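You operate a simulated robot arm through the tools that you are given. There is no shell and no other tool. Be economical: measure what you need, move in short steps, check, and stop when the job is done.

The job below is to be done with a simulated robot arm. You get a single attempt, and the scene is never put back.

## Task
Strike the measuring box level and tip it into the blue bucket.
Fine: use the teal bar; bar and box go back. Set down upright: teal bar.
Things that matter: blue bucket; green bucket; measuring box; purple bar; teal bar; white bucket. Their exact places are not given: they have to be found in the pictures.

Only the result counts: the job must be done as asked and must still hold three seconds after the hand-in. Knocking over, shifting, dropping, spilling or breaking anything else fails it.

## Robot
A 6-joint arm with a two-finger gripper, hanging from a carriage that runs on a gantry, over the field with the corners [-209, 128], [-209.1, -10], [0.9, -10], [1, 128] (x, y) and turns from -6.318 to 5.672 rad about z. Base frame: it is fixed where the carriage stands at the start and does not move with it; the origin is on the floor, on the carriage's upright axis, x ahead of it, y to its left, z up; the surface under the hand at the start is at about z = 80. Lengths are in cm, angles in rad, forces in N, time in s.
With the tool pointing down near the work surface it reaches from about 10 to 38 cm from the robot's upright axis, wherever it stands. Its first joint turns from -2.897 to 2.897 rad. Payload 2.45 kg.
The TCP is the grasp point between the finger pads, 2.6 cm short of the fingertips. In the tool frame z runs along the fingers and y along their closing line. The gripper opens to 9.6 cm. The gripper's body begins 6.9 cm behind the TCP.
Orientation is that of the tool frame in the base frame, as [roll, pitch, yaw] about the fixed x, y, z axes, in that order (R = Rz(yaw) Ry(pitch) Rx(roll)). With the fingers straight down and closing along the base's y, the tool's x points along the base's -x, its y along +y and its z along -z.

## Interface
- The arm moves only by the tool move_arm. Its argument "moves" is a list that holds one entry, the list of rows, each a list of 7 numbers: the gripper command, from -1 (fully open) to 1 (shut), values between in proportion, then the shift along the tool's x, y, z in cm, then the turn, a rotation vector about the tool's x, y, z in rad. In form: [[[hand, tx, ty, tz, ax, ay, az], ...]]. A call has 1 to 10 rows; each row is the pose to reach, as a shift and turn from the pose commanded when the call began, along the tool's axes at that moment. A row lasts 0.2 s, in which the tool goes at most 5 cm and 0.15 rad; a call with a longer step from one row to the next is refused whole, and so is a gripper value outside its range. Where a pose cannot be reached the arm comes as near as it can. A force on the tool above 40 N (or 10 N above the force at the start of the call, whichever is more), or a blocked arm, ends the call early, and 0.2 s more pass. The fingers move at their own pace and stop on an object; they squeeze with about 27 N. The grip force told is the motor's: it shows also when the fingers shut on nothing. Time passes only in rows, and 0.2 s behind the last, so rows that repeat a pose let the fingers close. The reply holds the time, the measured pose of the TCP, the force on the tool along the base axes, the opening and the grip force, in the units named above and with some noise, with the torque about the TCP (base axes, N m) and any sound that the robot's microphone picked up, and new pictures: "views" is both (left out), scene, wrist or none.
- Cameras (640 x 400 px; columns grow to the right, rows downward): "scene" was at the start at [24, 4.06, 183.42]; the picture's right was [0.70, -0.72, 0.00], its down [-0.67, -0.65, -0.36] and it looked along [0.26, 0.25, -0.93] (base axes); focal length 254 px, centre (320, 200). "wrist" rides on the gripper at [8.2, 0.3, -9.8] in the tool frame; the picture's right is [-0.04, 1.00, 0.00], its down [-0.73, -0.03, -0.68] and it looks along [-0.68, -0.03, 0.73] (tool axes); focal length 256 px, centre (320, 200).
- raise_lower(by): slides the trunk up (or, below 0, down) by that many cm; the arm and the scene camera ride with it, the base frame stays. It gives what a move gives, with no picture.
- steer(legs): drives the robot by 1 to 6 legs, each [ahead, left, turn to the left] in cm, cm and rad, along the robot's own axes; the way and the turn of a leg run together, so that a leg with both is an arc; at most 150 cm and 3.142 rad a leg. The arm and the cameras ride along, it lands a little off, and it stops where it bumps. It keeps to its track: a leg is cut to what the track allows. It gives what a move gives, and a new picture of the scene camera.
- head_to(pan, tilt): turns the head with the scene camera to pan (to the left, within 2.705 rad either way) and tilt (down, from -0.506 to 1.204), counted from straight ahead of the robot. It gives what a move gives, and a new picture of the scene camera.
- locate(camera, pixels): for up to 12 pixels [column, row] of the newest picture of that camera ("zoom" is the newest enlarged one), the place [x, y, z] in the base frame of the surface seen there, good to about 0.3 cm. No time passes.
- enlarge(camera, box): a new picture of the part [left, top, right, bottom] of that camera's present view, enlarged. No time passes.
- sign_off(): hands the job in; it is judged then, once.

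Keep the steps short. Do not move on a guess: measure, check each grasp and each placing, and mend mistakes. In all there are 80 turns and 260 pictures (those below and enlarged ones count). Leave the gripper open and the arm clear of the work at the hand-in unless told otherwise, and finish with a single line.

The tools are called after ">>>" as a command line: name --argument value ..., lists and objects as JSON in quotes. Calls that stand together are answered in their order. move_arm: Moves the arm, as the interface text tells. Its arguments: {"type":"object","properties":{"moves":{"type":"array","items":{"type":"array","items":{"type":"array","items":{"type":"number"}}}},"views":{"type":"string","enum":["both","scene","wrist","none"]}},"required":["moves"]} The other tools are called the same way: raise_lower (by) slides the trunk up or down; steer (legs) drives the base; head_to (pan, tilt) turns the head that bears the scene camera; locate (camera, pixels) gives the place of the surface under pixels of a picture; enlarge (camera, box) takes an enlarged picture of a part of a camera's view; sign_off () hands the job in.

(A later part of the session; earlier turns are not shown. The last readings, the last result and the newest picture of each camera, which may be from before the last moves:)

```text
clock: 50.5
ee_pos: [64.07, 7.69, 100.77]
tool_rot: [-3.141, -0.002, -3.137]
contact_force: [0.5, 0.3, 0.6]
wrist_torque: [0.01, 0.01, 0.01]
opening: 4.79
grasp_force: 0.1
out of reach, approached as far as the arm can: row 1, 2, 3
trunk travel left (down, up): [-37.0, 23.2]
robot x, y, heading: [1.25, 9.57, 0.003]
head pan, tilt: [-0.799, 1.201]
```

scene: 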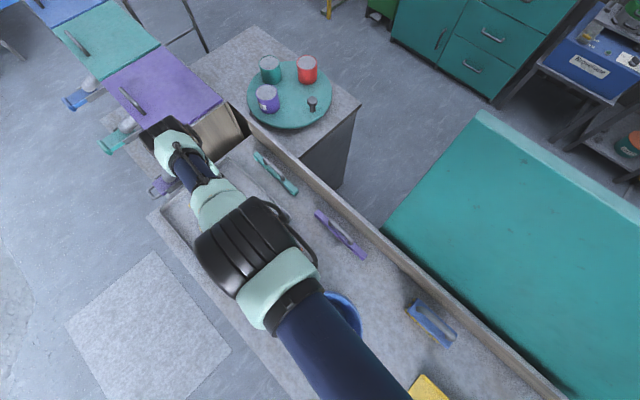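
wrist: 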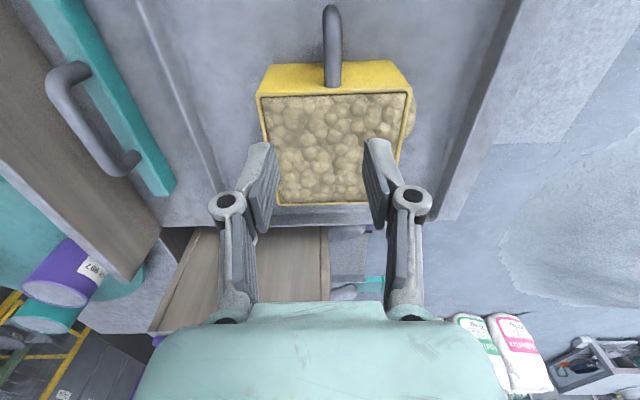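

Readings lie on a sphere of full stretch, so the elbow looks locked straight. I raise the trunk for safety and command a further retreat.

>>> raise_lower --by 10

>>> move_arm --moves '[[[0, 4, 0, 0, 0, 0, 0], [0, 8, 0, 0, 0, 0, 0], [0, 12, 0, 0, 0, 0, 0], [0, 12, 0, 0, 0, 0, 0]]]' --views "none"

```text
clock: 51.8
ee_pos: [64.05, 7.73, 110.68]
tool_rot: [-3.141, -0.001, -3.138]
contact_force: [-0.4, 0.5, -0.2]
wrist_torque: [-0.05, 0.01, 0.03]
opening: 4.78
grasp_force: 0.1
trunk travel left (down, up): [-47.0, 13.2]
robot x, y, heading: [1.02, 9.41, 0.005]
head pan, tilt: [-0.799, 1.201]
```

```text
clock: 52.8
ee_pos: [62.84, 7.44, 107.17]
tool_rot: [-3.14, -0.002, -3.138]
contact_force: [0.7, -0.3, -0.7]
wrist_torque: [-0.02, 0.06, 0.0]
opening: 4.8
grasp_force: 0.2
out of reach, approached as far as the arm can: row 1, 2, 3, 4
trunk travel left (down, up): [-47.0, 13.2]
robot x, y, heading: [0.67, 9.65, 0.007]
head pan, tilt: [-0.799, 1.201]
```

>>> move_arm --moves '[[[0, 0, 0, -4, 0, 0, 0], [0, 0, 0, -8, 0, 0, 0], [0, 0, 0, -12, 0, 0, 0], [0, 0, 0, -16, 0, 0, 0], [0, 0, 0, -20, 0, 0, 0], [0, 0, 0, -20, 0, 0, 0]]]' --views "none"

```text
clock: 54.2
ee_pos: [66.88, 7.29, 127.13]
tool_rot: [-3.141, -0.002, -3.14]
contact_force: [-0.3, -0.5, -0.8]
wrist_torque: [0.01, 0.0, 0.0]
opening: 4.83
grasp_force: 0.1
out of reach, approached as far as the arm can: row 1, 2, 3, 4, 5, 6
trunk travel left (down, up): [-47.0, 13.2]
robot x, y, heading: [0.59, 9.26, 0.008]
head pan, tilt: [-0.799, 1.201]
```

>>> move_arm --moves '[[[0, 4, 0, 0, 0, 0, 0], [0, 8, 0, 0, 0, 0, 0], [0, 12, 0, 0, 0, 0, 0], [0, 16, 0, 0, 0, 0, 0], [0, 20, 0, 0, 0, 0, 0], [0, 20, 0, 0, 0, 0, 0]]]' --views "scene"

```text
clock: 55.6
ee_pos: [66.66, 7.23, 127.13]
tool_rot: [3.141, -0.006, -3.137]
contact_force: [0.1, -0.3, -0.7]
wrist_torque: [0.01, 0.0, 0.0]
opening: 4.8
grasp_force: 0.1
out of reach, approached as far as the arm can: row 1, 2, 3, 4, 5, 6
trunk travel left (down, up): [-47.0, 13.2]
robot x, y, heading: [0.78, 9.45, -0.002]
head pan, tilt: [-0.799, 1.201]
```

scene: 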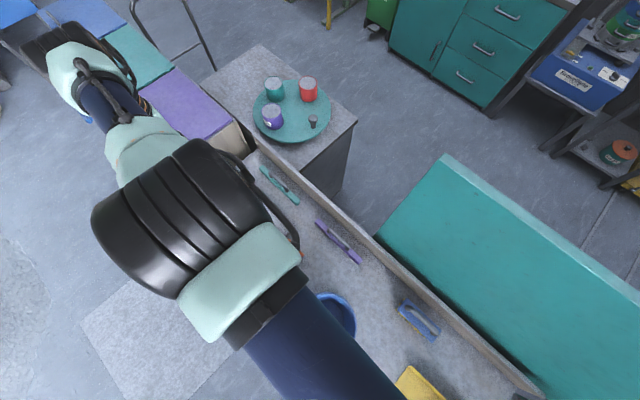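

Still locked. I try un-sticking it with a tool tilt (tip toward the robot) at this safe height.

>>> move_arm --moves '[[[0, 0, 0, 0, 0, 0.12, 0], [0, 0, 0, 0, 0, 0.24, 0], [0, 0, 0, 0, 0, 0.36, 0], [0, 0, 0, 0, 0, 0.36, 0]]]' --views "none"

```text
clock: 56.6
ee_pos: [58.96, 7.31, 127.56]
tool_rot: [-3.141, -0.363, -3.138]
contact_force: [0.1, -0.6, 0.1]
wrist_torque: [-0.01, 0.02, -0.02]
opening: 4.82
grasp_force: 0.1
out of reach, approached as far as the arm can: row 1, 2, 3, 4
trunk travel left (down, up): [-47.0, 13.2]
robot x, y, heading: [0.96, 9.51, 0.009]
head pan, tilt: [-0.799, 1.201]
```

>>> move_arm --moves '[[[0, 0, 0, 4, 0, 0, 0], [0, 0, 0, 8, 0, 0, 0], [0, 0, 0, 12, 0, 0, 0], [0, 0, 0, 16, 0, 0, 0], [0, 0, 0, 16, 0, 0, 0]]]' --views "none"

```text
clock: 57.8
ee_pos: [56.12, 7.23, 111.72]
tool_rot: [-3.141, -0.363, -3.138]
contact_force: [-0.3, 0.0, 0.0]
wrist_torque: [0.0, 0.01, 0.01]
opening: 4.78
grasp_force: 0.0
out of reach, approached as far as the arm can: row 1, 2, 3, 4, 5
trunk travel left (down, up): [-47.0, 13.2]
robot x, y, heading: [0.86, 9.39, 0.007]
head pan, tilt: [-0.799, 1.201]
```

The tilt in that direction doesn't bend the elbow, while the opposite rotation should. I rotate back toward vertical and beyond.

>>> move_arm --moves '[[[0, 0, 0, 0, 0, -0.12, 0], [0, 0, 0, 0, 0, -0.24, 0], [0, 0, 0, 0, 0, -0.363, 0], [0, 0, 0, 0, 0, -0.363, 0]]]' --views "none"

```text
clock: 58.8
ee_pos: [63.61, 7.01, 109.3]
tool_rot: [-3.139, 0.003, -3.138]
contact_force: [0.4, -0.2, -0.4]
wrist_torque: [0.01, 0.03, -0.03]
opening: 4.82
grasp_force: 0.1
out of reach, approached as far as the arm can: row 1, 2, 3, 4
trunk travel left (down, up): [-47.0, 13.2]
robot x, y, heading: [0.94, 9.39, -0.002]
head pan, tilt: [-0.799, 1.201]
```

I'll try straightening outward combined with a tilt to pass through the straight-elbow point, then pull in; and look at the arm.

>>> move_arm --moves '[[[0, -4, 0, 0, 0, 0, 0], [0, -4, 0, 0, 0, 0.14, 0], [0, -4, 0, 0, 0, 0.28, 0], [0, -2, 0, 0, 0, 0.42, 0], [0, 2, 0, 0, 0, 0.42, 0], [0, 6, 0, 0, 0, 0.42, 0], [0, 10, 0, 0, 0, 0.42, 0], [0, 14, 0, 0, 0, 0.42, 0], [0, 14, 0, 0, 0, 0.42, 0]]]' --views "scene"

>>> locate --camera "scene" --pixels '[[340, 370], [310, 330], [280, 300], [240, 290], [190, 230], [150, 150], [120, 110], [80, 60], [50, 50], [240, 240], [170, 190], [330, 350]]'

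```text
clock: 60.8
ee_pos: [51.45, 6.89, 108.05]
tool_rot: [-3.142, -0.418, -3.138]
contact_force: [0.6, -0.6, -0.1]
wrist_torque: [-0.02, -0.03, -0.01]
opening: 4.8
grasp_force: 0.1
out of reach, approached as far as the arm can: row 1, 2, 3, 4, 5, 6, 8, 9
trunk travel left (down, up): [-47.0, 13.2]
robot x, y, heading: [0.88, 9.29, -0.001]
head pan, tilt: [-0.799, 1.201]
```

scene: 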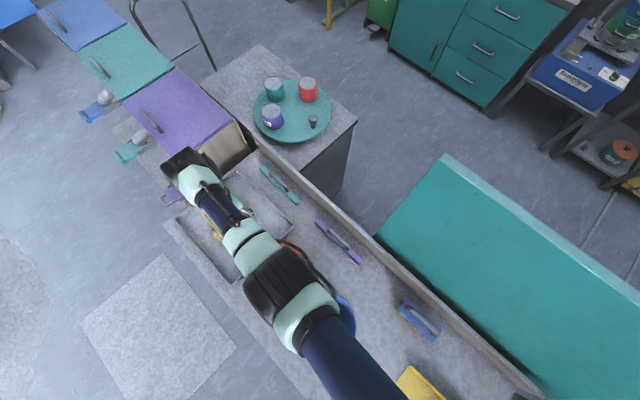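

```text
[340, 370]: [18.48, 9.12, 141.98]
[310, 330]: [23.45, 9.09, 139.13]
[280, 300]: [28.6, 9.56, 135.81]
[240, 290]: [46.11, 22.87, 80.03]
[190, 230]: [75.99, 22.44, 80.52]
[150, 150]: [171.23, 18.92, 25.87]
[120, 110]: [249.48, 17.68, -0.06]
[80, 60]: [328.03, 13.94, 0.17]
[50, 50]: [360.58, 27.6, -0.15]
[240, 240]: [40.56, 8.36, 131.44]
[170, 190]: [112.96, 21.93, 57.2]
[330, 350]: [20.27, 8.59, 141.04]
```

Partly freed (row 7 was reached). I try pulling in further.

>>> move_arm --moves '[[[0, 3, 0, 0, 0, 0, 0], [0, 6, 0, 0, 0, 0, 0], [0, 6, 0, 0, 0, 0, 0]]]' --views "none"

```text
clock: 61.6
ee_pos: [50.84, 6.64, 107.23]
tool_rot: [3.14, -0.417, -3.139]
contact_force: [-0.6, -0.5, -0.7]
wrist_torque: [0.01, 0.02, -0.02]
opening: 4.83
grasp_force: 0.1
out of reach, approached as far as the arm can: row 1, 2, 3
trunk travel left (down, up): [-47.0, 13.2]
robot x, y, heading: [0.64, 9.68, 0.003]
head pan, tilt: [-0.799, 1.201]
```

I examine the arm's actual shape to understand the lock.

>>> enlarge --camera "scene" --box '[140, 130, 440, 400]'

>>> locate --camera "scene" --pixels '[[390, 395], [360, 370], [335, 345], [318, 325], [305, 310], [285, 285], [265, 265], [250, 245], [235, 225], [220, 205], [200, 180], [180, 160]]'

```text
1.48 times, centred on (290, 265) of scene
```

zoom: 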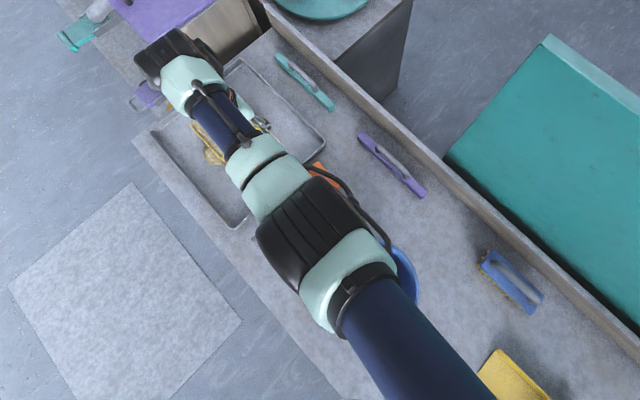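

```text
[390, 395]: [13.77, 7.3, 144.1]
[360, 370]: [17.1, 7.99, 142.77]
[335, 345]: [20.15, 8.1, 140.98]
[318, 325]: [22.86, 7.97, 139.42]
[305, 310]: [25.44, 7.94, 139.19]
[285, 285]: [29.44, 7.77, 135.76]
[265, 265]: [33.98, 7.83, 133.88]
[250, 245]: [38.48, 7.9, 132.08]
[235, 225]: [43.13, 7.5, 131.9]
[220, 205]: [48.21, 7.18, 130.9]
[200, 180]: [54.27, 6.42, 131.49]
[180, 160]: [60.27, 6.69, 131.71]
```

The arm seems to sit on the wrong side of its straight-elbow singularity. I straighten it fully outward, then pull in and tilt in the same row.

>>> move_arm --moves '[[[0, -3, 0, 0, 0, 0, 0], [0, -3, 0, 0, 0, 0, 0], [0, -3, 0, 0, 0, 0, 0], [0, 1.5, 0, 0, 0, -0.14, 0], [0, 5, 0, 0, 0, -0.28, 0], [0, 5, 0, 0, 0, -0.28, 0]]]' --views "none"

>>> move_arm --moves '[[[0, -4, 0, 0, 0, 0, 0], [0, -4, 0, 0, 0, 0, 0], [0, -4, 0, 0, 0, 0, 0], [0, 0.5, 0, 0, 0, 0.14, 0], [0, 4, 0, 0, 0, 0.28, 0], [0, 4, 0, 0, 0, 0.28, 0]]]' --views "none"

```text
clock: 63.0
ee_pos: [48.38, 6.47, 106.25]
tool_rot: [3.14, -0.139, -3.138]
contact_force: [-0.2, -0.8, 0.5]
wrist_torque: [0.0, -0.01, -0.04]
opening: 4.81
grasp_force: 0.0
out of reach, approached as far as the arm can: row 1, 2, 3, 4, 5, 6
trunk travel left (down, up): [-47.0, 13.2]
robot x, y, heading: [0.65, 9.68, 0.0]
head pan, tilt: [-0.799, 1.201]
```

```text
clock: 64.4
ee_pos: [47.72, 6.39, 103.4]
tool_rot: [3.141, -0.42, -3.14]
contact_force: [0.7, 0.5, 0.3]
wrist_torque: [0.01, -0.01, 0.0]
opening: 4.81
grasp_force: 0.0
out of reach, approached as far as the arm can: row 4, 5, 6
trunk travel left (down, up): [-47.0, 13.2]
robot x, y, heading: [0.85, 9.55, 0.005]
head pan, tilt: [-0.799, 1.201]
```

It retracted by about 8 cm now. I look at the arm shape again.

>>> move_arm --moves '[[[0, 0, 0, 0, 0, -0.14, 0], [0, 0, 0, 0, 0, -0.28, 0], [0, 0, 0, 0, 0, -0.42, 0], [0, 0, 0, 0, 0, -0.42, 0]]]' --views "scene"

>>> locate --camera "scene" --pixels '[[390, 395], [360, 370], [335, 345], [318, 325], [305, 310], [285, 285], [265, 265], [250, 245], [235, 225], [220, 205], [200, 180], [180, 160]]'

```text
clock: 65.4
ee_pos: [47.79, 6.34, 103.65]
tool_rot: [-3.141, 0.003, -3.138]
contact_force: [0.7, 0.5, 0.1]
wrist_torque: [-0.03, -0.02, 0.03]
opening: 4.78
grasp_force: 0.1
trunk travel left (down, up): [-47.0, 13.2]
robot x, y, heading: [0.89, 9.46, 0.0]
head pan, tilt: [-0.799, 1.201]
```

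scene: 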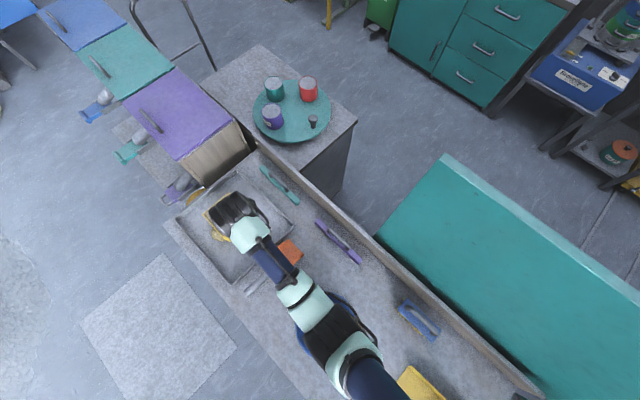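

```text
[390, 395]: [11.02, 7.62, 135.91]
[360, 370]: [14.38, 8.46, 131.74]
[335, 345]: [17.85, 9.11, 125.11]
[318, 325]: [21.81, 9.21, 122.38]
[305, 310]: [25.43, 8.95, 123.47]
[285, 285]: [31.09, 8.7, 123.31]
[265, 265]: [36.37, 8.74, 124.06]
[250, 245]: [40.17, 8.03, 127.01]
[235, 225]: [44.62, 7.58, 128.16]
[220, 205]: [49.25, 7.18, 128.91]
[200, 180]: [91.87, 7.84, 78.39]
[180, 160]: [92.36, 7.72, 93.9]
```

The elbow is free again (I'll keep clear of full stretch from now on). Now check the box and handle through the wrist camera.

>>> move_arm --moves '[[[-0.2, 0, 1, 0, 0, 0, 0], [-0.2, 0, 2.3, 0, 0, 0, 0], [-0.2, 0, 2.3, 0, 0, 0, 0]]]' --views "wrist"

>>> enlarge --camera "wrist" --box '[180, 60, 480, 260]'

```text
clock: 66.2
ee_pos: [47.8, 8.72, 103.66]
tool_rot: [-3.141, 0.002, -3.139]
contact_force: [0.2, -0.2, -0.2]
wrist_torque: [-0.01, 0.0, -0.03]
opening: 5.75
grasp_force: 0.1
trunk travel left (down, up): [-47.0, 13.2]
robot x, y, heading: [0.91, 9.68, 0.002]
head pan, tilt: [-0.799, 1.201]
```

wrist: 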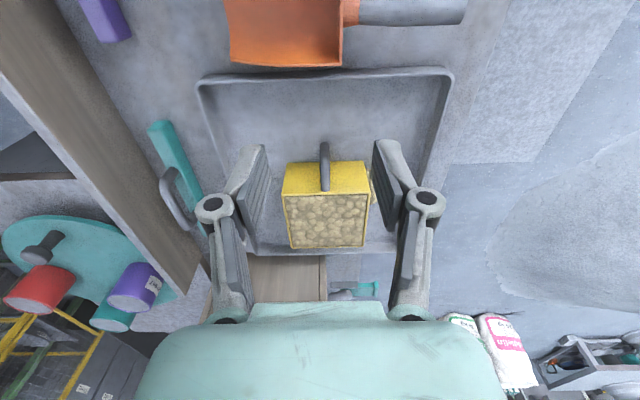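

```text
2.00 times, centred on (330, 160) of wrist
```

zoom: 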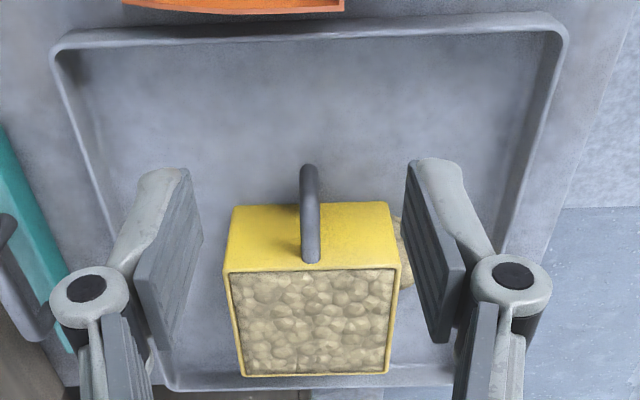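

>>> locate --camera "zoom" --pixels '[[230, 272], [397, 267], [243, 375], [388, 372], [312, 260], [310, 235], [309, 200], [308, 170], [315, 330], [408, 275], [232, 210], [300, 300]]'

>>> locate --camera "wrist" --pixels '[[155, 125], [200, 230], [165, 175], [205, 80], [445, 72], [390, 250], [230, 60], [345, 60], [400, 12]]'

```text
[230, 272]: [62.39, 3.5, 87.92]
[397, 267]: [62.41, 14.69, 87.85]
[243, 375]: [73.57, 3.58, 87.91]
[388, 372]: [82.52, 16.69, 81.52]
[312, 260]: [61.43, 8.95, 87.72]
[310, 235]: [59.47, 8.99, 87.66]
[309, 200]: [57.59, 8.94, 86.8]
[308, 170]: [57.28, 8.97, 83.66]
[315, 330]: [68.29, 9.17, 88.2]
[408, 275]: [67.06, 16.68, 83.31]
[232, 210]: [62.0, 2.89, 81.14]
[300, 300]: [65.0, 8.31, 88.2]
```

```text
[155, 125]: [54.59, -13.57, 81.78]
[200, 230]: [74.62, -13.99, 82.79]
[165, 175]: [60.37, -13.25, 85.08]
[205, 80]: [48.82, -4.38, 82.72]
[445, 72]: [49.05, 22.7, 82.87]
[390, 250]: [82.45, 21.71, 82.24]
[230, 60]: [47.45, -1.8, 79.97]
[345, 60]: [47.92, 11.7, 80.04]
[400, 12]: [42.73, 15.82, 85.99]
```

The box has not moved and its top is level (z 88.2). The bar is back. Before grasping, I test (empty, raised) whether the arm can roll the tool about x far enough for pouring.

>>> raise_lower --by 12

>>> move_arm --moves '[[[-0.2, 0, 0, 0, -0.15, 0, 0], [-0.2, 0, 0, 0, -0.3, 0, 0], [-0.2, 0, 0, 0, -0.45, 0, 0], [-0.2, 0, 0, 0, -0.6, 0, 0], [-0.2, 0, 0, 0, -0.75, 0, 0], [-0.2, 0, 0, 0, -0.9, 0, 0], [-0.2, 0, 0, 0, -1.05, 0, 0], [-0.2, 0, 0, 0, -1.2, 0, 0], [-0.2, 0, 0, 0, -1.35, 0, 0], [-0.2, 0, 0, 0, -1.5, 0, 0]]]' --views "none"

>>> move_arm --moves '[[[-0.2, 0, 0, 0, -0.15, 0, 0], [-0.2, 0, 0, 0, -0.3, 0, 0], [-0.2, 0, 0, 0, -0.45, 0, 0], [-0.2, 0, 0, 0, -0.6, 0, 0], [-0.2, 0, 0, 0, -0.7, 0, 0], [-0.2, 0, 0, 0, -0.7, 0, 0]]]' --views "scene"

```text
clock: 67.7
ee_pos: [47.71, 8.62, 115.66]
tool_rot: [-3.142, 0.003, -3.138]
contact_force: [-1.3, -0.7, 0.1]
wrist_torque: [0.0, 0.03, 0.01]
opening: 5.74
grasp_force: 0.1
trunk travel left (down, up): [-59.0, 1.2]
robot x, y, heading: [0.82, 9.22, 0.001]
head pan, tilt: [-0.799, 1.201]
```

```text
clock: 69.9
ee_pos: [44.81, 9.93, 117.55]
tool_rot: [1.64, 0.002, -3.14]
contact_force: [-0.5, 0.4, 0.9]
wrist_torque: [-0.02, 0.01, 0.01]
opening: 5.75
grasp_force: 0.1
out of reach, approached as far as the arm can: row 9, 10
trunk travel left (down, up): [-59.0, 1.2]
robot x, y, heading: [1.13, 9.67, 0.004]
head pan, tilt: [-0.799, 1.201]
```

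```text
clock: 71.3
ee_pos: [39.83, 18.54, 127.16]
tool_rot: [0.941, -0.002, -3.139]
contact_force: [-0.6, 0.4, 0.5]
wrist_torque: [-0.02, 0.01, 0.0]
opening: 5.75
grasp_force: 0.0
out of reach, approached as far as the arm can: row 1, 2, 3, 4, 5, 6
trunk travel left (down, up): [-59.0, 1.2]
robot x, y, heading: [0.75, 9.54, 0.002]
head pan, tilt: [-0.799, 1.201]
```

scene: 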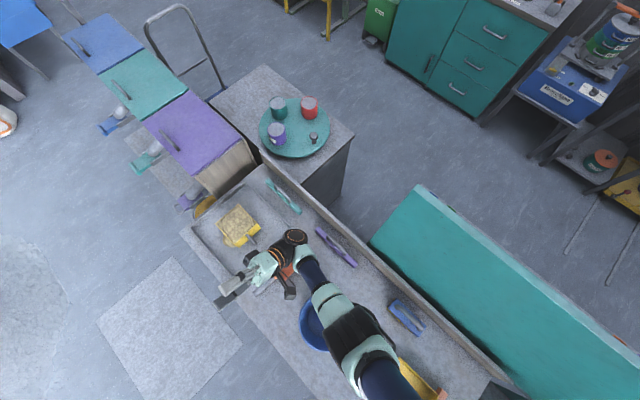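

The roll itself is possible; only the wrist was too low for this high trunk. I roll back.

>>> move_arm --moves '[[[-0.2, 0, 0, 0, 0.15, 0, 0], [-0.2, 0, 0, 0, 0.3, 0, 0], [-0.2, 0, 0, 0, 0.45, 0, 0], [-0.2, 0, 0, 0, 0.6, 0, 0], [-0.2, 0, 0, 0, 0.75, 0, 0], [-0.2, 0, 0, 0, 0.9, 0, 0], [-0.2, 0, 0, 0, 1.05, 0, 0], [-0.2, 0, 0, 0, 1.2, 0, 0], [-0.2, 0, 0, 0, 1.35, 0, 0], [-0.2, 0, 0, 0, 1.5, 0, 0]]]' --views "none"

>>> move_arm --moves '[[[-0.2, 0, 0, 0, 0.15, 0, 0], [-0.2, 0, 0, 0, 0.3, 0, 0], [-0.2, 0, 0, 0, 0.45, 0, 0], [-0.2, 0, 0, 0, 0.6, 0, 0], [-0.2, 0, 0, 0, 0.7, 0, 0], [-0.2, 0, 0, 0, 0.7, 0, 0]]]' --views "none"

```text
clock: 73.5
ee_pos: [40.88, 20.14, 124.88]
tool_rot: [2.443, 0.004, -3.14]
contact_force: [0.6, 0.2, 0.5]
wrist_torque: [0.02, 0.0, -0.01]
opening: 5.76
grasp_force: 0.2
out of reach, approached as far as the arm can: row 9, 10
trunk travel left (down, up): [-59.0, 1.2]
robot x, y, heading: [0.55, 9.53, 0.007]
head pan, tilt: [-0.799, 1.201]
```

```text
clock: 74.9
ee_pos: [43.18, 20.86, 118.85]
tool_rot: [-3.139, 0.003, -3.137]
contact_force: [0.0, -1.1, -0.5]
wrist_torque: [0.0, 0.02, -0.01]
opening: 5.76
grasp_force: 0.0
out of reach, approached as far as the arm can: row 1, 2, 3, 4, 5, 6
trunk travel left (down, up): [-59.0, 1.2]
robot x, y, heading: [0.62, 9.06, 0.002]
head pan, tilt: [-0.799, 1.201]
```

>>> move_arm --moves '[[[-0.2, -2.5, -3, 0, 0, 0, 0], [-0.2, -5, -6, 0, 0, 0, 0], [-0.2, -7.5, -9, 0, 0, 0, 0], [-0.2, -9, -11.9, 0, 0, 0, 0], [-0.2, -9, -11.9, 0, 0, 0, 0]]]' --views "scene"

>>> locate --camera "scene" --pixels '[[390, 395], [360, 370], [335, 345], [318, 325], [305, 310], [285, 285], [265, 265], [250, 245], [235, 225], [220, 205], [200, 180], [180, 160]]'

```text
clock: 76.1
ee_pos: [52.23, 8.94, 118.7]
tool_rot: [-3.141, 0.003, -3.138]
contact_force: [0.1, -0.5, 0.4]
wrist_torque: [0.01, -0.01, 0.02]
opening: 5.77
grasp_force: 0.0
trunk travel left (down, up): [-59.0, 1.2]
robot x, y, heading: [0.69, 9.77, 0.001]
head pan, tilt: [-0.799, 1.201]
```

scene: 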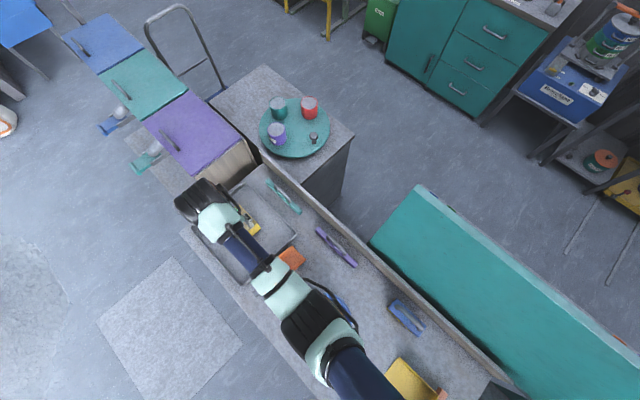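

```text
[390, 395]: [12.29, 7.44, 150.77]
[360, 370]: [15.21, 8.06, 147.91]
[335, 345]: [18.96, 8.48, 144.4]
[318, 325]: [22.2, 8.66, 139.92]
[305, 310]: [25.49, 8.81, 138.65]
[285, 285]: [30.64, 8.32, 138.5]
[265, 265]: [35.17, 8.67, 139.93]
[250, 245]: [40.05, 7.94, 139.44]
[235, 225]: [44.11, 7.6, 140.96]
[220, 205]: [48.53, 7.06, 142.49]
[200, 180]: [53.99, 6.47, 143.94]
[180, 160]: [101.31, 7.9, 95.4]
```

Free. I lower to z≈93 and move over the box handle (60.4, 8.95), open 5 cm.

>>> raise_lower --by -25

>>> move_arm --moves '[[[-0.1, -2.5, 0, 0, 0, 0, 0], [-0.1, -5, 0, 0, 0, 0, 0], [-0.1, -8.2, 0, 0, 0, 0, 0], [-0.1, -8.2, 0, 0, 0, 0, 0]]]' --views "wrist"

```text
clock: 78.7
ee_pos: [52.28, 8.92, 93.85]
tool_rot: [-3.14, 0.001, -3.139]
contact_force: [-0.1, 0.2, -0.8]
wrist_torque: [-0.05, 0.0, -0.01]
opening: 5.76
grasp_force: 0.1
trunk travel left (down, up): [-34.0, 26.2]
robot x, y, heading: [0.8, 9.46, 0.004]
head pan, tilt: [-0.799, 1.201]
```

```text
clock: 79.7
ee_pos: [60.4, 9.05, 93.71]
tool_rot: [-3.141, 0.003, -3.138]
contact_force: [0.2, 0.2, -0.7]
wrist_torque: [0.0, 0.03, -0.03]
opening: 5.27
grasp_force: 0.1
trunk travel left (down, up): [-34.0, 26.2]
robot x, y, heading: [0.99, 9.48, 0.006]
head pan, tilt: [-0.799, 1.201]
```

wrist: 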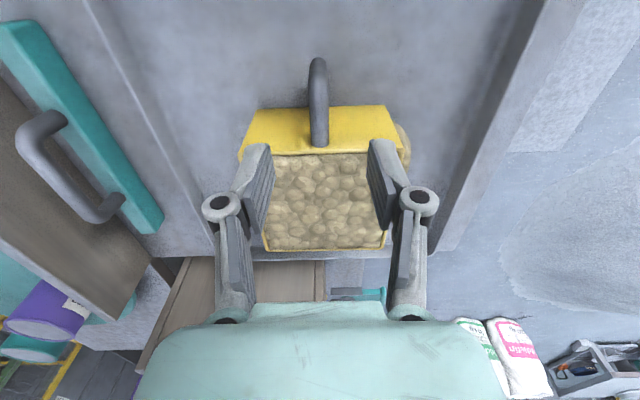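

>>> move_arm --moves '[[[-0.1, 0.3, 0, 0, 0, 0, 0], [-0.1, 0.3, 0, 0, 0, 0, 0]]]' --views "none"

>>> raise_lower --by -8.7

>>> move_arm --moves '[[[-0.1, 0, 0, 0, 0, 0, 0]]]' --views "wrist"

```text
clock: 80.3
ee_pos: [60.0, 8.99, 93.78]
tool_rot: [-3.141, 0.003, -3.138]
contact_force: [-0.4, 0.0, 0.1]
wrist_torque: [0.02, 0.03, 0.02]
opening: 5.28
grasp_force: 0.1
trunk travel left (down, up): [-34.0, 26.2]
robot x, y, heading: [0.83, 9.63, 0.003]
head pan, tilt: [-0.799, 1.201]
```

```text
clock: 81.5
ee_pos: [60.19, 9.0, 85.07]
tool_rot: [3.141, 0.002, -3.137]
contact_force: [-0.1, 0.6, -0.5]
wrist_torque: [-0.03, -0.02, -0.01]
opening: 5.28
grasp_force: 0.0
trunk travel left (down, up): [-25.3, 34.9]
robot x, y, heading: [0.84, 9.64, 0.001]
head pan, tilt: [-0.799, 1.201]
```

```text
clock: 81.9
ee_pos: [60.14, 9.06, 85.06]
tool_rot: [-3.141, 0.002, -3.141]
contact_force: [-0.2, -0.2, -0.3]
wrist_torque: [0.04, 0.0, -0.02]
opening: 5.29
grasp_force: 0.1
trunk travel left (down, up): [-25.3, 34.9]
robot x, y, heading: [1.02, 9.6, 0.01]
head pan, tilt: [-0.799, 1.201]
```

wrist: 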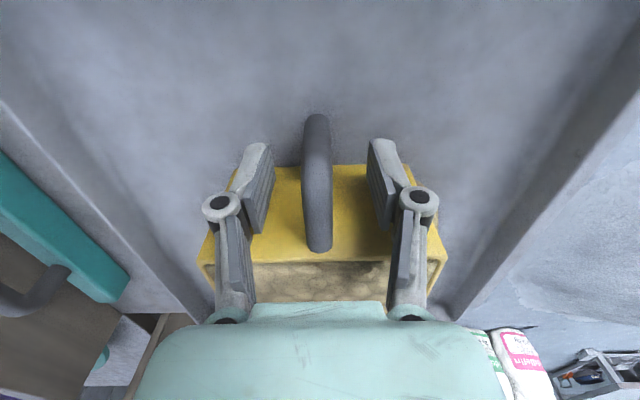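

The handle is between the pads. I close.

>>> move_arm --moves '[[[0.4, 0, 0, 0, 0, 0, 0], [0.8, 0, 0, 0, 0, 0, 0], [1, 0, 0, 0, 0, 0, 0], [1, 0, 0, 0, 0, 0, 0], [1, 0, 0, 0, 0, 0, 0]]]' --views "wrist"

>>> raise_lower --by 1.5

>>> move_arm --moves '[[[1, 0, 0, 0, 0, 0, 0]]]' --views "both"

```text
clock: 83.1
ee_pos: [60.07, 8.97, 85.02]
tool_rot: [-3.141, 0.003, -3.138]
contact_force: [0.5, -0.3, -0.5]
wrist_torque: [0.08, 0.05, -0.2]
opening: 1.0
grasp_force: 27.1
trunk travel left (down, up): [-25.3, 34.9]
robot x, y, heading: [0.93, 9.37, 0.009]
head pan, tilt: [-0.799, 1.201]
```

wrist: 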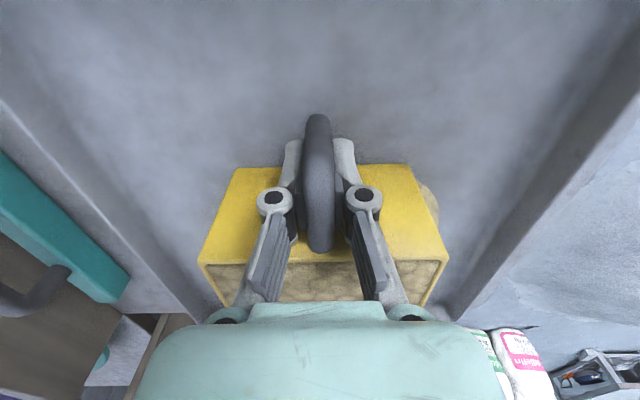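

```text
clock: 83.7
ee_pos: [59.93, 9.08, 86.54]
tool_rot: [-3.141, 0.001, -3.138]
contact_force: [0.5, 0.2, -10.3]
wrist_torque: [0.0, 0.71, -0.03]
opening: 1.06
grasp_force: 26.7
trunk travel left (down, up): [-26.8, 33.4]
robot x, y, heading: [0.69, 9.48, 0.005]
head pan, tilt: [-0.799, 1.201]
```

```text
clock: 84.1
ee_pos: [60.06, 9.05, 86.46]
tool_rot: [-3.14, -0.001, -3.137]
contact_force: [-0.7, -0.3, -10.1]
wrist_torque: [0.0, 0.75, 0.02]
opening: 0.99
grasp_force: 26.8
trunk travel left (down, up): [-26.8, 33.4]
robot x, y, heading: [1.19, 9.31, 0.006]
head pan, tilt: [-0.799, 1.201]
```

scene: 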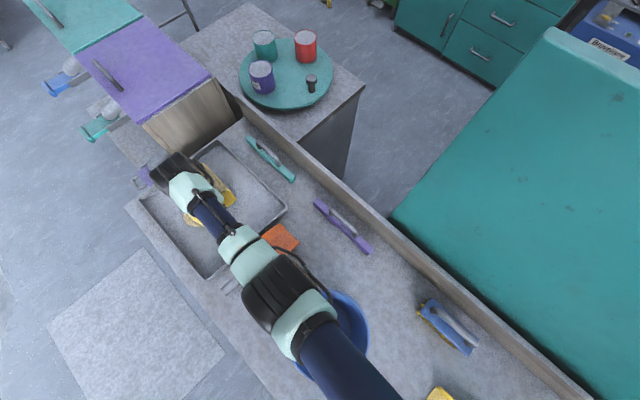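
wrist: 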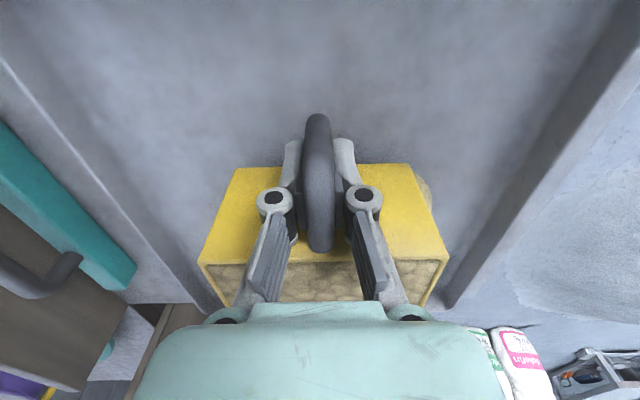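

The box is lifted (≈1 kg), holding level with no droop. I raise it with the arm by 20 cm, smoothly.

>>> move_arm --moves '[[[1, 0, 0, -1, 0, 0, 0], [1, 0, 0, -3, 0, 0, 0], [1, 0, 0, -5, 0, 0, 0], [1, 0, 0, -7.5, 0, 0, 0], [1, 0.5, 0, -10, 0, 0, 0], [1, 1.5, 0, -12.5, 0, 0, 0], [1, 2.5, 0, -15, 0, 0, 0], [1, 3.5, 0, -17.5, 0, 0, 0], [1, 4.5, 0, -19.5, 0, 0, 0], [1, 5, 0, -20.5, 0, 0, 0]]]' --views "wrist"

```text
clock: 86.3
ee_pos: [62.02, 9.0, 103.47]
tool_rot: [-3.141, 0.003, -3.139]
contact_force: [-0.2, 0.1, -10.2]
wrist_torque: [0.02, 0.67, 0.0]
opening: 1.03
grasp_force: 27.0
out of reach, approached as far as the arm can: row 6, 7, 8, 9, 10
trunk travel left (down, up): [-26.8, 33.4]
robot x, y, heading: [1.13, 9.81, 0.0]
head pan, tilt: [-0.799, 1.201]
```

wrist: 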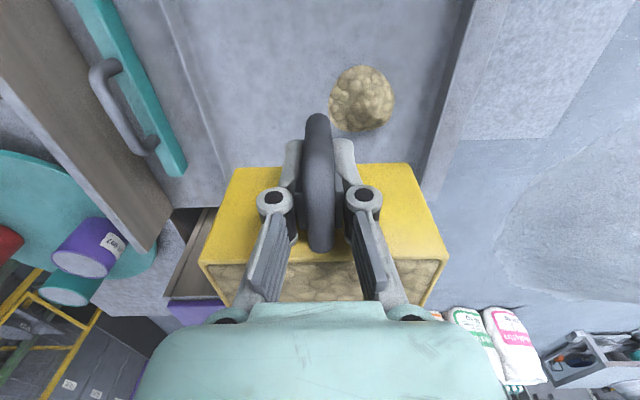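

The lift hit a wrist limit with the arm this high relative to the trunk. I raise the trunk 14 cm and lower the arm relative to it, then check it retracts.

>>> raise_lower --by 14

>>> move_arm --moves '[[[1, 0, 0, 1.5, 0, 0, 0], [1, 0, 0, 4, 0, 0, 0], [1, 0, 0, 6.5, 0, 0, 0], [1, 0, 0, 9, 0, 0, 0], [1, 0, 0, 11.5, 0, 0, 0], [1, 0, 0, 13, 0, 0, 0], [1, 0, 0, 13, 0, 0, 0]]]' --views "none"

>>> move_arm --moves '[[[1, 1, 0, 0, 0, 0, 0], [1, 2.5, 0, 0, 0, 0, 0], [1, 4, 0, 0, 0, 0, 0], [1, 4, 0, 0, 0, 0, 0]]]' --views "scene"

```text
clock: 88.0
ee_pos: [61.94, 9.04, 117.39]
tool_rot: [3.141, 0.0, -3.137]
contact_force: [0.0, 0.3, -9.8]
wrist_torque: [0.0, 0.67, -0.01]
opening: 1.03
grasp_force: 27.2
trunk travel left (down, up): [-40.8, 19.4]
robot x, y, heading: [0.99, 9.69, 0.007]
head pan, tilt: [-0.799, 1.201]
```

```text
clock: 89.6
ee_pos: [61.95, 8.84, 104.52]
tool_rot: [3.141, -0.001, -3.138]
contact_force: [0.2, -0.9, -9.6]
wrist_torque: [0.0, 0.66, -0.03]
opening: 1.04
grasp_force: 26.8
trunk travel left (down, up): [-40.8, 19.4]
robot x, y, heading: [0.62, 9.44, 0.001]
head pan, tilt: [-0.799, 1.201]
```

```text
clock: 90.6
ee_pos: [57.94, 8.87, 104.51]
tool_rot: [-3.141, 0.002, -3.138]
contact_force: [-0.9, -0.8, -8.8]
wrist_torque: [0.04, 0.69, 0.01]
opening: 1.02
grasp_force: 27.3
trunk travel left (down, up): [-40.8, 19.4]
robot x, y, heading: [0.74, 9.41, 0.002]
head pan, tilt: [-0.799, 1.201]
```

scene: 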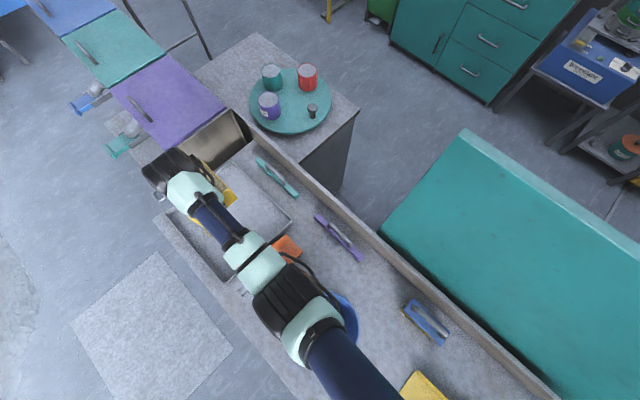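

Works. Now I drive the carriage back with the level box until it is over the bucket region (box bottom z≈100, rim 94).

>>> steer --legs '[[-30, 0, 0]]'

>>> enlarge --camera "scene" --box '[60, 120, 380, 320]'

```text
clock: 92.6
ee_pos: [28.13, 8.92, 104.48]
tool_rot: [-3.14, 0.001, -3.135]
contact_force: [-0.1, -0.3, -9.3]
wrist_torque: [0.04, 0.66, 0.02]
opening: 1.01
grasp_force: 26.8
trunk travel left (down, up): [-40.8, 19.4]
robot x, y, heading: [-28.9, 9.5, 0.008]
head pan, tilt: [-0.799, 1.201]
```

scene: 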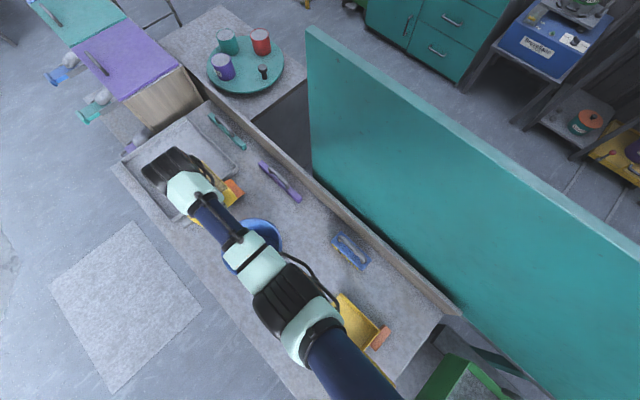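

```text
2.00 times, centred on (220, 220) of scene
```

zoom: 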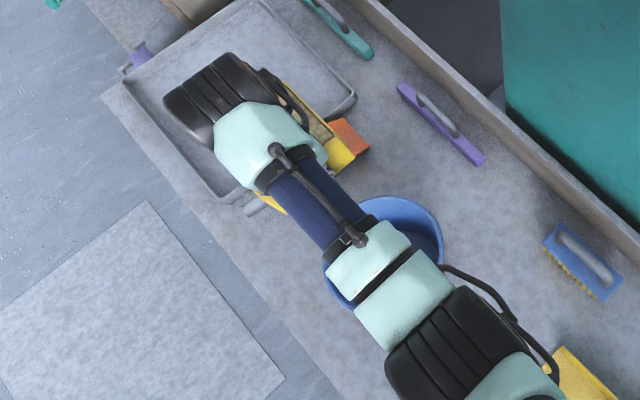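

>>> locate --camera "zoom" --pixels '[[372, 200], [400, 195], [430, 210], [443, 235], [440, 258], [330, 285], [345, 304], [327, 265], [400, 212], [595, 395], [600, 270], [550, 230]]'

>>> locate --camera "scene" --pixels '[[340, 300], [383, 330], [370, 348], [300, 190], [420, 320]]'

```text
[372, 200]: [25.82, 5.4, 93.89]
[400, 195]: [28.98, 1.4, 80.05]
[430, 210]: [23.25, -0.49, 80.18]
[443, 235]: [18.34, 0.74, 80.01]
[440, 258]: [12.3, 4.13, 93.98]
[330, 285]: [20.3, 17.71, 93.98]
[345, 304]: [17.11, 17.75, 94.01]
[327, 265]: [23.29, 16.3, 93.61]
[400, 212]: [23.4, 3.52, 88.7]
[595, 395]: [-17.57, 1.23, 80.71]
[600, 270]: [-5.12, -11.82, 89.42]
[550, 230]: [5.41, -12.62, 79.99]
```

```text
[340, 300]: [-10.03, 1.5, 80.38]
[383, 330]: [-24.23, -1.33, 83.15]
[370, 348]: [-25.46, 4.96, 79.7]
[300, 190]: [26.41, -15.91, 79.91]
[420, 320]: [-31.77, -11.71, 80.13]
```

The bucket centre is (18.7, 9.5), radius ≈8.4, rim z 94. I plan to tip about x with the hand on the −y side, so I offset the arm to +y and the base to −y. First the arm half-way.

>>> move_arm --moves '[[[1, 1, 1, 0, 0, 0, 0], [1, 2.5, 3, 0, 0, 0, 0], [1, 4, 5, 0, 0, 0, 0], [1, 5.5, 7, 0, 0, 0, 0], [1, 7, 9, 0, 0, 0, 0], [1, 8, 10, 0, 0, 0, 0], [1, 8, 10, 0, 0, 0, 0]]]' --views "none"

>>> steer --legs '[[-9.3, -15.5, 0]]'

>>> move_arm --moves '[[[1, 0, 1, 0, 0, 0, 0], [1, 0, 3, 0, 0, 0, 0], [1, 0, 5, 0, 0, 0, 0], [1, 0, 7, 0, 0, 0, 0], [1, 0, 9, 0, 0, 0, 0], [1, 0, 11, 0, 0, 0, 0], [1, 0, 11, 0, 0, 0, 0]]]' --views "wrist"

```text
clock: 94.2
ee_pos: [20.27, 18.8, 104.3]
tool_rot: [3.14, 0.003, -3.135]
contact_force: [0.2, -0.1, -10.4]
wrist_torque: [0.0, 0.67, 0.01]
opening: 1.03
grasp_force: 26.8
trunk travel left (down, up): [-40.8, 19.4]
robot x, y, heading: [-28.75, 9.14, 0.003]
head pan, tilt: [-0.799, 1.201]
```

```text
clock: 95.8
ee_pos: [11.14, 3.09, 104.31]
tool_rot: [3.141, 0.002, -3.139]
contact_force: [-0.5, 0.0, -10.3]
wrist_torque: [-0.01, 0.69, 0.03]
opening: 1.02
grasp_force: 27.3
trunk travel left (down, up): [-40.8, 19.4]
robot x, y, heading: [-38.38, -6.18, 0.007]
head pan, tilt: [-0.799, 1.201]
```

scene: 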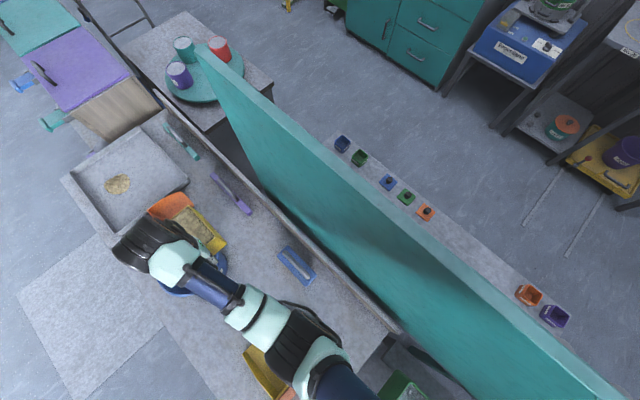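

```text
clock: 97.3
ee_pos: [11.07, 14.15, 104.14]
tool_rot: [3.141, 0.001, -3.139]
contact_force: [1.0, 0.4, -9.5]
wrist_torque: [-0.04, 0.67, -0.01]
opening: 1.03
grasp_force: 27.3
trunk travel left (down, up): [-40.8, 19.4]
robot x, y, heading: [-38.01, -6.28, 0.003]
head pan, tilt: [-0.799, 1.201]
```

wrist: 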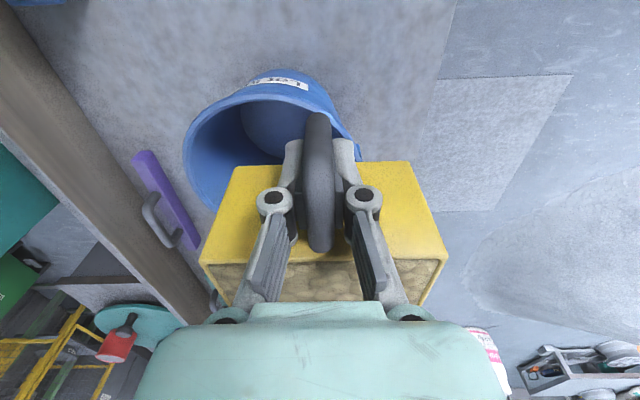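

Box is over the bucket: TCP (11.1, 14.2, 104.1). I begin tipping toward −y, to 0.6 rad.

>>> move_arm --moves '[[[1, 0, 0.2, 0, -0.1, 0, 0], [1, 0, 0.4, 0, -0.2, 0, 0], [1, 0, 0.4, 0, -0.3, 0, 0], [1, 0, 0.4, 0, -0.4, 0, 0], [1, 0, 0.4, 0, -0.5, 0, 0], [1, 0, 0.4, 0, -0.6, 0, 0], [1, 0, 0.4, 0, -0.6, 0, 0]]]' --views "both"

```text
clock: 99.0
ee_pos: [11.08, 14.45, 104.32]
tool_rot: [2.541, 0.002, -3.138]
contact_force: [0.0, -0.3, -9.5]
wrist_torque: [-0.1, 0.68, 0.02]
opening: 1.02
grasp_force: 27.1
trunk travel left (down, up): [-40.8, 19.4]
robot x, y, heading: [-38.2, -5.91, -0.004]
head pan, tilt: [-0.799, 1.201]
```

scene: 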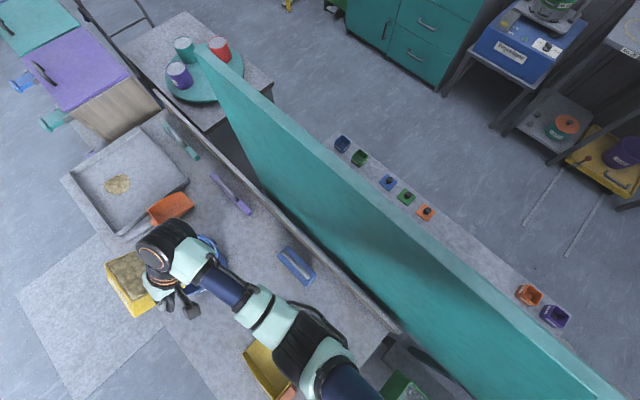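
wrist: 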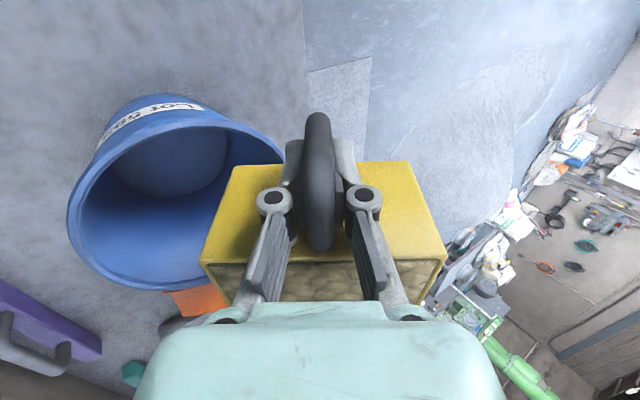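

No spill yet at 0.6 rad. To give the wrist room I lift the arm 8 cm and lower the trunk 8 cm.

>>> move_arm --moves '[[[1, 0, 1.1, -1.65, 0, 0, 0], [1, 0, 2.25, -3.3, 0, 0, 0], [1, 0, 3.4, -4.95, 0, 0, 0], [1, 0, 4.5, -6.6, 0, 0, 0], [1, 0, 4.5, -6.6, 0, 0, 0]]]' --views "none"

>>> raise_lower --by -8

```text
clock: 100.2
ee_pos: [11.1, 14.45, 112.29]
tool_rot: [2.542, 0.002, -3.138]
contact_force: [0.2, -0.4, -10.0]
wrist_torque: [-0.1, 0.66, 0.0]
opening: 1.02
grasp_force: 27.2
trunk travel left (down, up): [-40.8, 19.4]
robot x, y, heading: [-38.35, -6.04, 0.011]
head pan, tilt: [-0.799, 1.201]
```

```text
clock: 101.3
ee_pos: [11.08, 14.42, 104.25]
tool_rot: [2.54, 0.001, -3.138]
contact_force: [-0.2, -0.5, -8.8]
wrist_torque: [-0.1, 0.64, 0.0]
opening: 1.03
grasp_force: 27.7
trunk travel left (down, up): [-32.8, 27.4]
robot x, y, heading: [-37.97, -6.2, 0.004]
head pan, tilt: [-0.799, 1.201]
```

Continue tipping from 0.6 to 1.3 rad.

>>> move_arm --moves '[[[1, 0, 0, 0, -0.1, 0, 0], [1, 0, 0, 0, -0.2, 0, 0], [1, 0, 0, 0, -0.3, 0, 0], [1, 0, 0, 0, -0.4, 0, 0], [1, 0, 0, 0, -0.5, 0, 0], [1, 0, 0, 0, -0.6, 0, 0], [1, 0, 0, 0, -0.7, 0, 0], [1, 0, 0, 0, -0.7, 0, 0]]]' --views "both"

```text
clock: 103.1
ee_pos: [11.12, 14.33, 104.26]
tool_rot: [1.839, 0.004, -3.139]
contact_force: [0.3, 0.2, -6.0]
wrist_torque: [-0.15, 0.37, 0.0]
opening: 1.04
grasp_force: 27.2
trunk travel left (down, up): [-32.8, 27.4]
robot x, y, heading: [-38.31, -5.94, 0.002]
head pan, tilt: [-0.799, 1.201]
```

scene: 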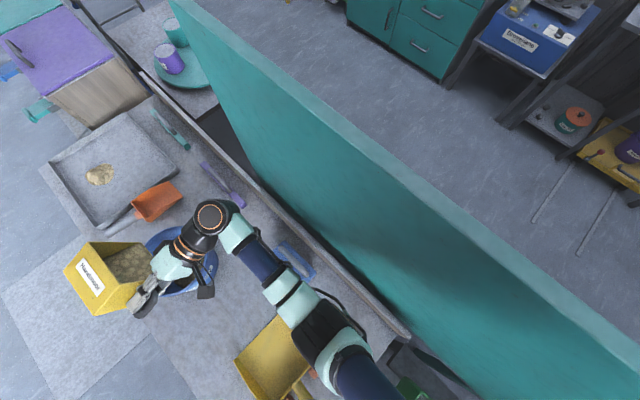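
wrist: 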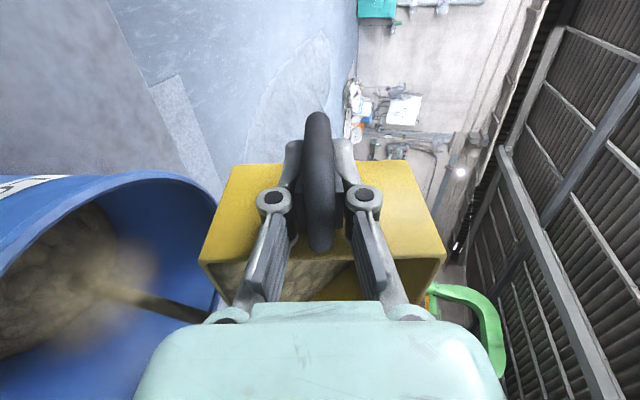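

The stream is falling into the blue bucket. I tip on to about 1.8 rad, with a pause.

>>> move_arm --moves '[[[1, 0, 0, 0, 0, 0, 0], [1, 0, 0, 0, -0.1, 0, 0], [1, 0, 0, 0, -0.2, 0, 0], [1, 0, 0, 0, -0.3, 0, 0], [1, 0, 0, 0, -0.4, 0, 0], [1, 0, 0, 0, -0.5, 0, 0], [1, 0, 0, 0, -0.5, 0, 0], [1, 0, 0, 0, -0.5, 0, 0]]]' --views "both"

```text
clock: 104.9
ee_pos: [11.1, 14.47, 104.26]
tool_rot: [1.34, 0.001, -3.14]
contact_force: [0.5, 0.5, -2.9]
wrist_torque: [-0.05, 0.22, -0.02]
opening: 1.03
grasp_force: 27.3
trunk travel left (down, up): [-32.8, 27.4]
robot x, y, heading: [-38.07, -5.83, 0.007]
head pan, tilt: [-0.799, 1.201]
```

scene: 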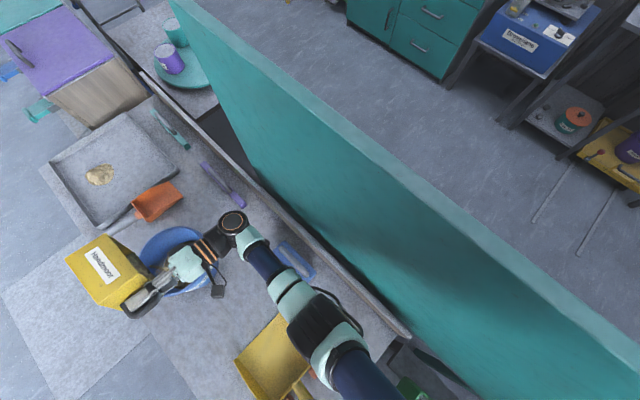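
wrist: 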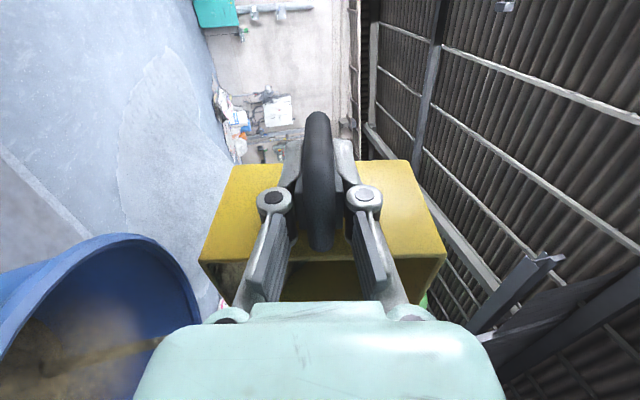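

Only about 0.3 kg left (near the empty weight). I lift 4 cm and tip further to 2.25 rad to empty it fully.

>>> move_arm --moves '[[[1, 0, 1.4, -0.2, 0, 0, 0], [1, 0, 2.8, -0.4, 0, 0, 0], [1, 0, 4.2, -0.5, 0, 0, 0], [1, 0, 4.2, -0.5, -0.12, 0, 0], [1, 0, 4.2, -0.5, -0.24, 0, 0], [1, 0, 4.2, -0.5, -0.36, 0, 0], [1, 0, 4.2, -0.5, -0.45, 0, 0], [1, 0, 4.2, -0.5, -0.45, 0, 0], [1, 0, 4.2, -0.5, -0.45, 0, 0]]]' --views "both"

```text
clock: 106.9
ee_pos: [11.13, 12.99, 108.25]
tool_rot: [0.89, 0.002, -3.137]
contact_force: [0.4, 0.5, -2.3]
wrist_torque: [0.01, 0.14, -0.01]
opening: 1.04
grasp_force: 27.7
trunk travel left (down, up): [-32.8, 27.4]
robot x, y, heading: [-38.2, -6.18, 0.001]
head pan, tilt: [-0.799, 1.201]
```

scene: 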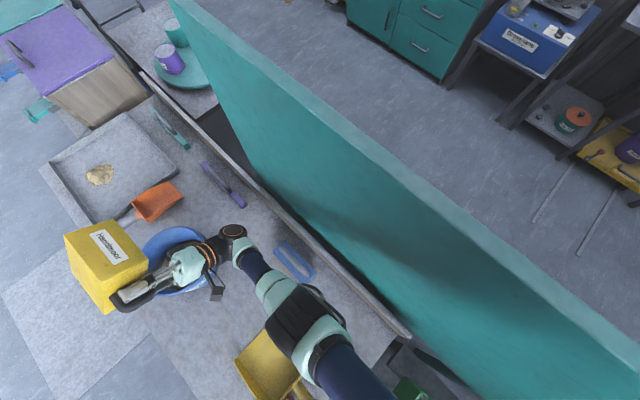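
wrist: 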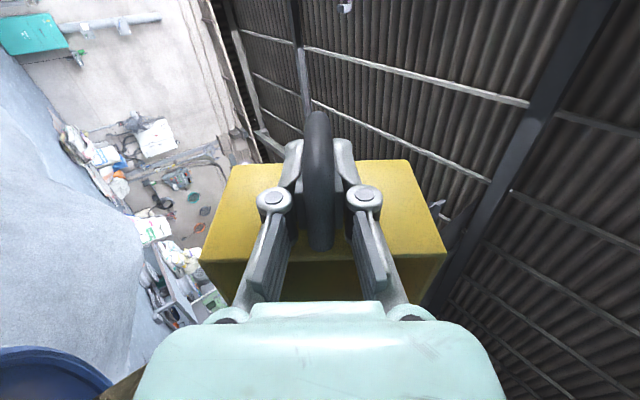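

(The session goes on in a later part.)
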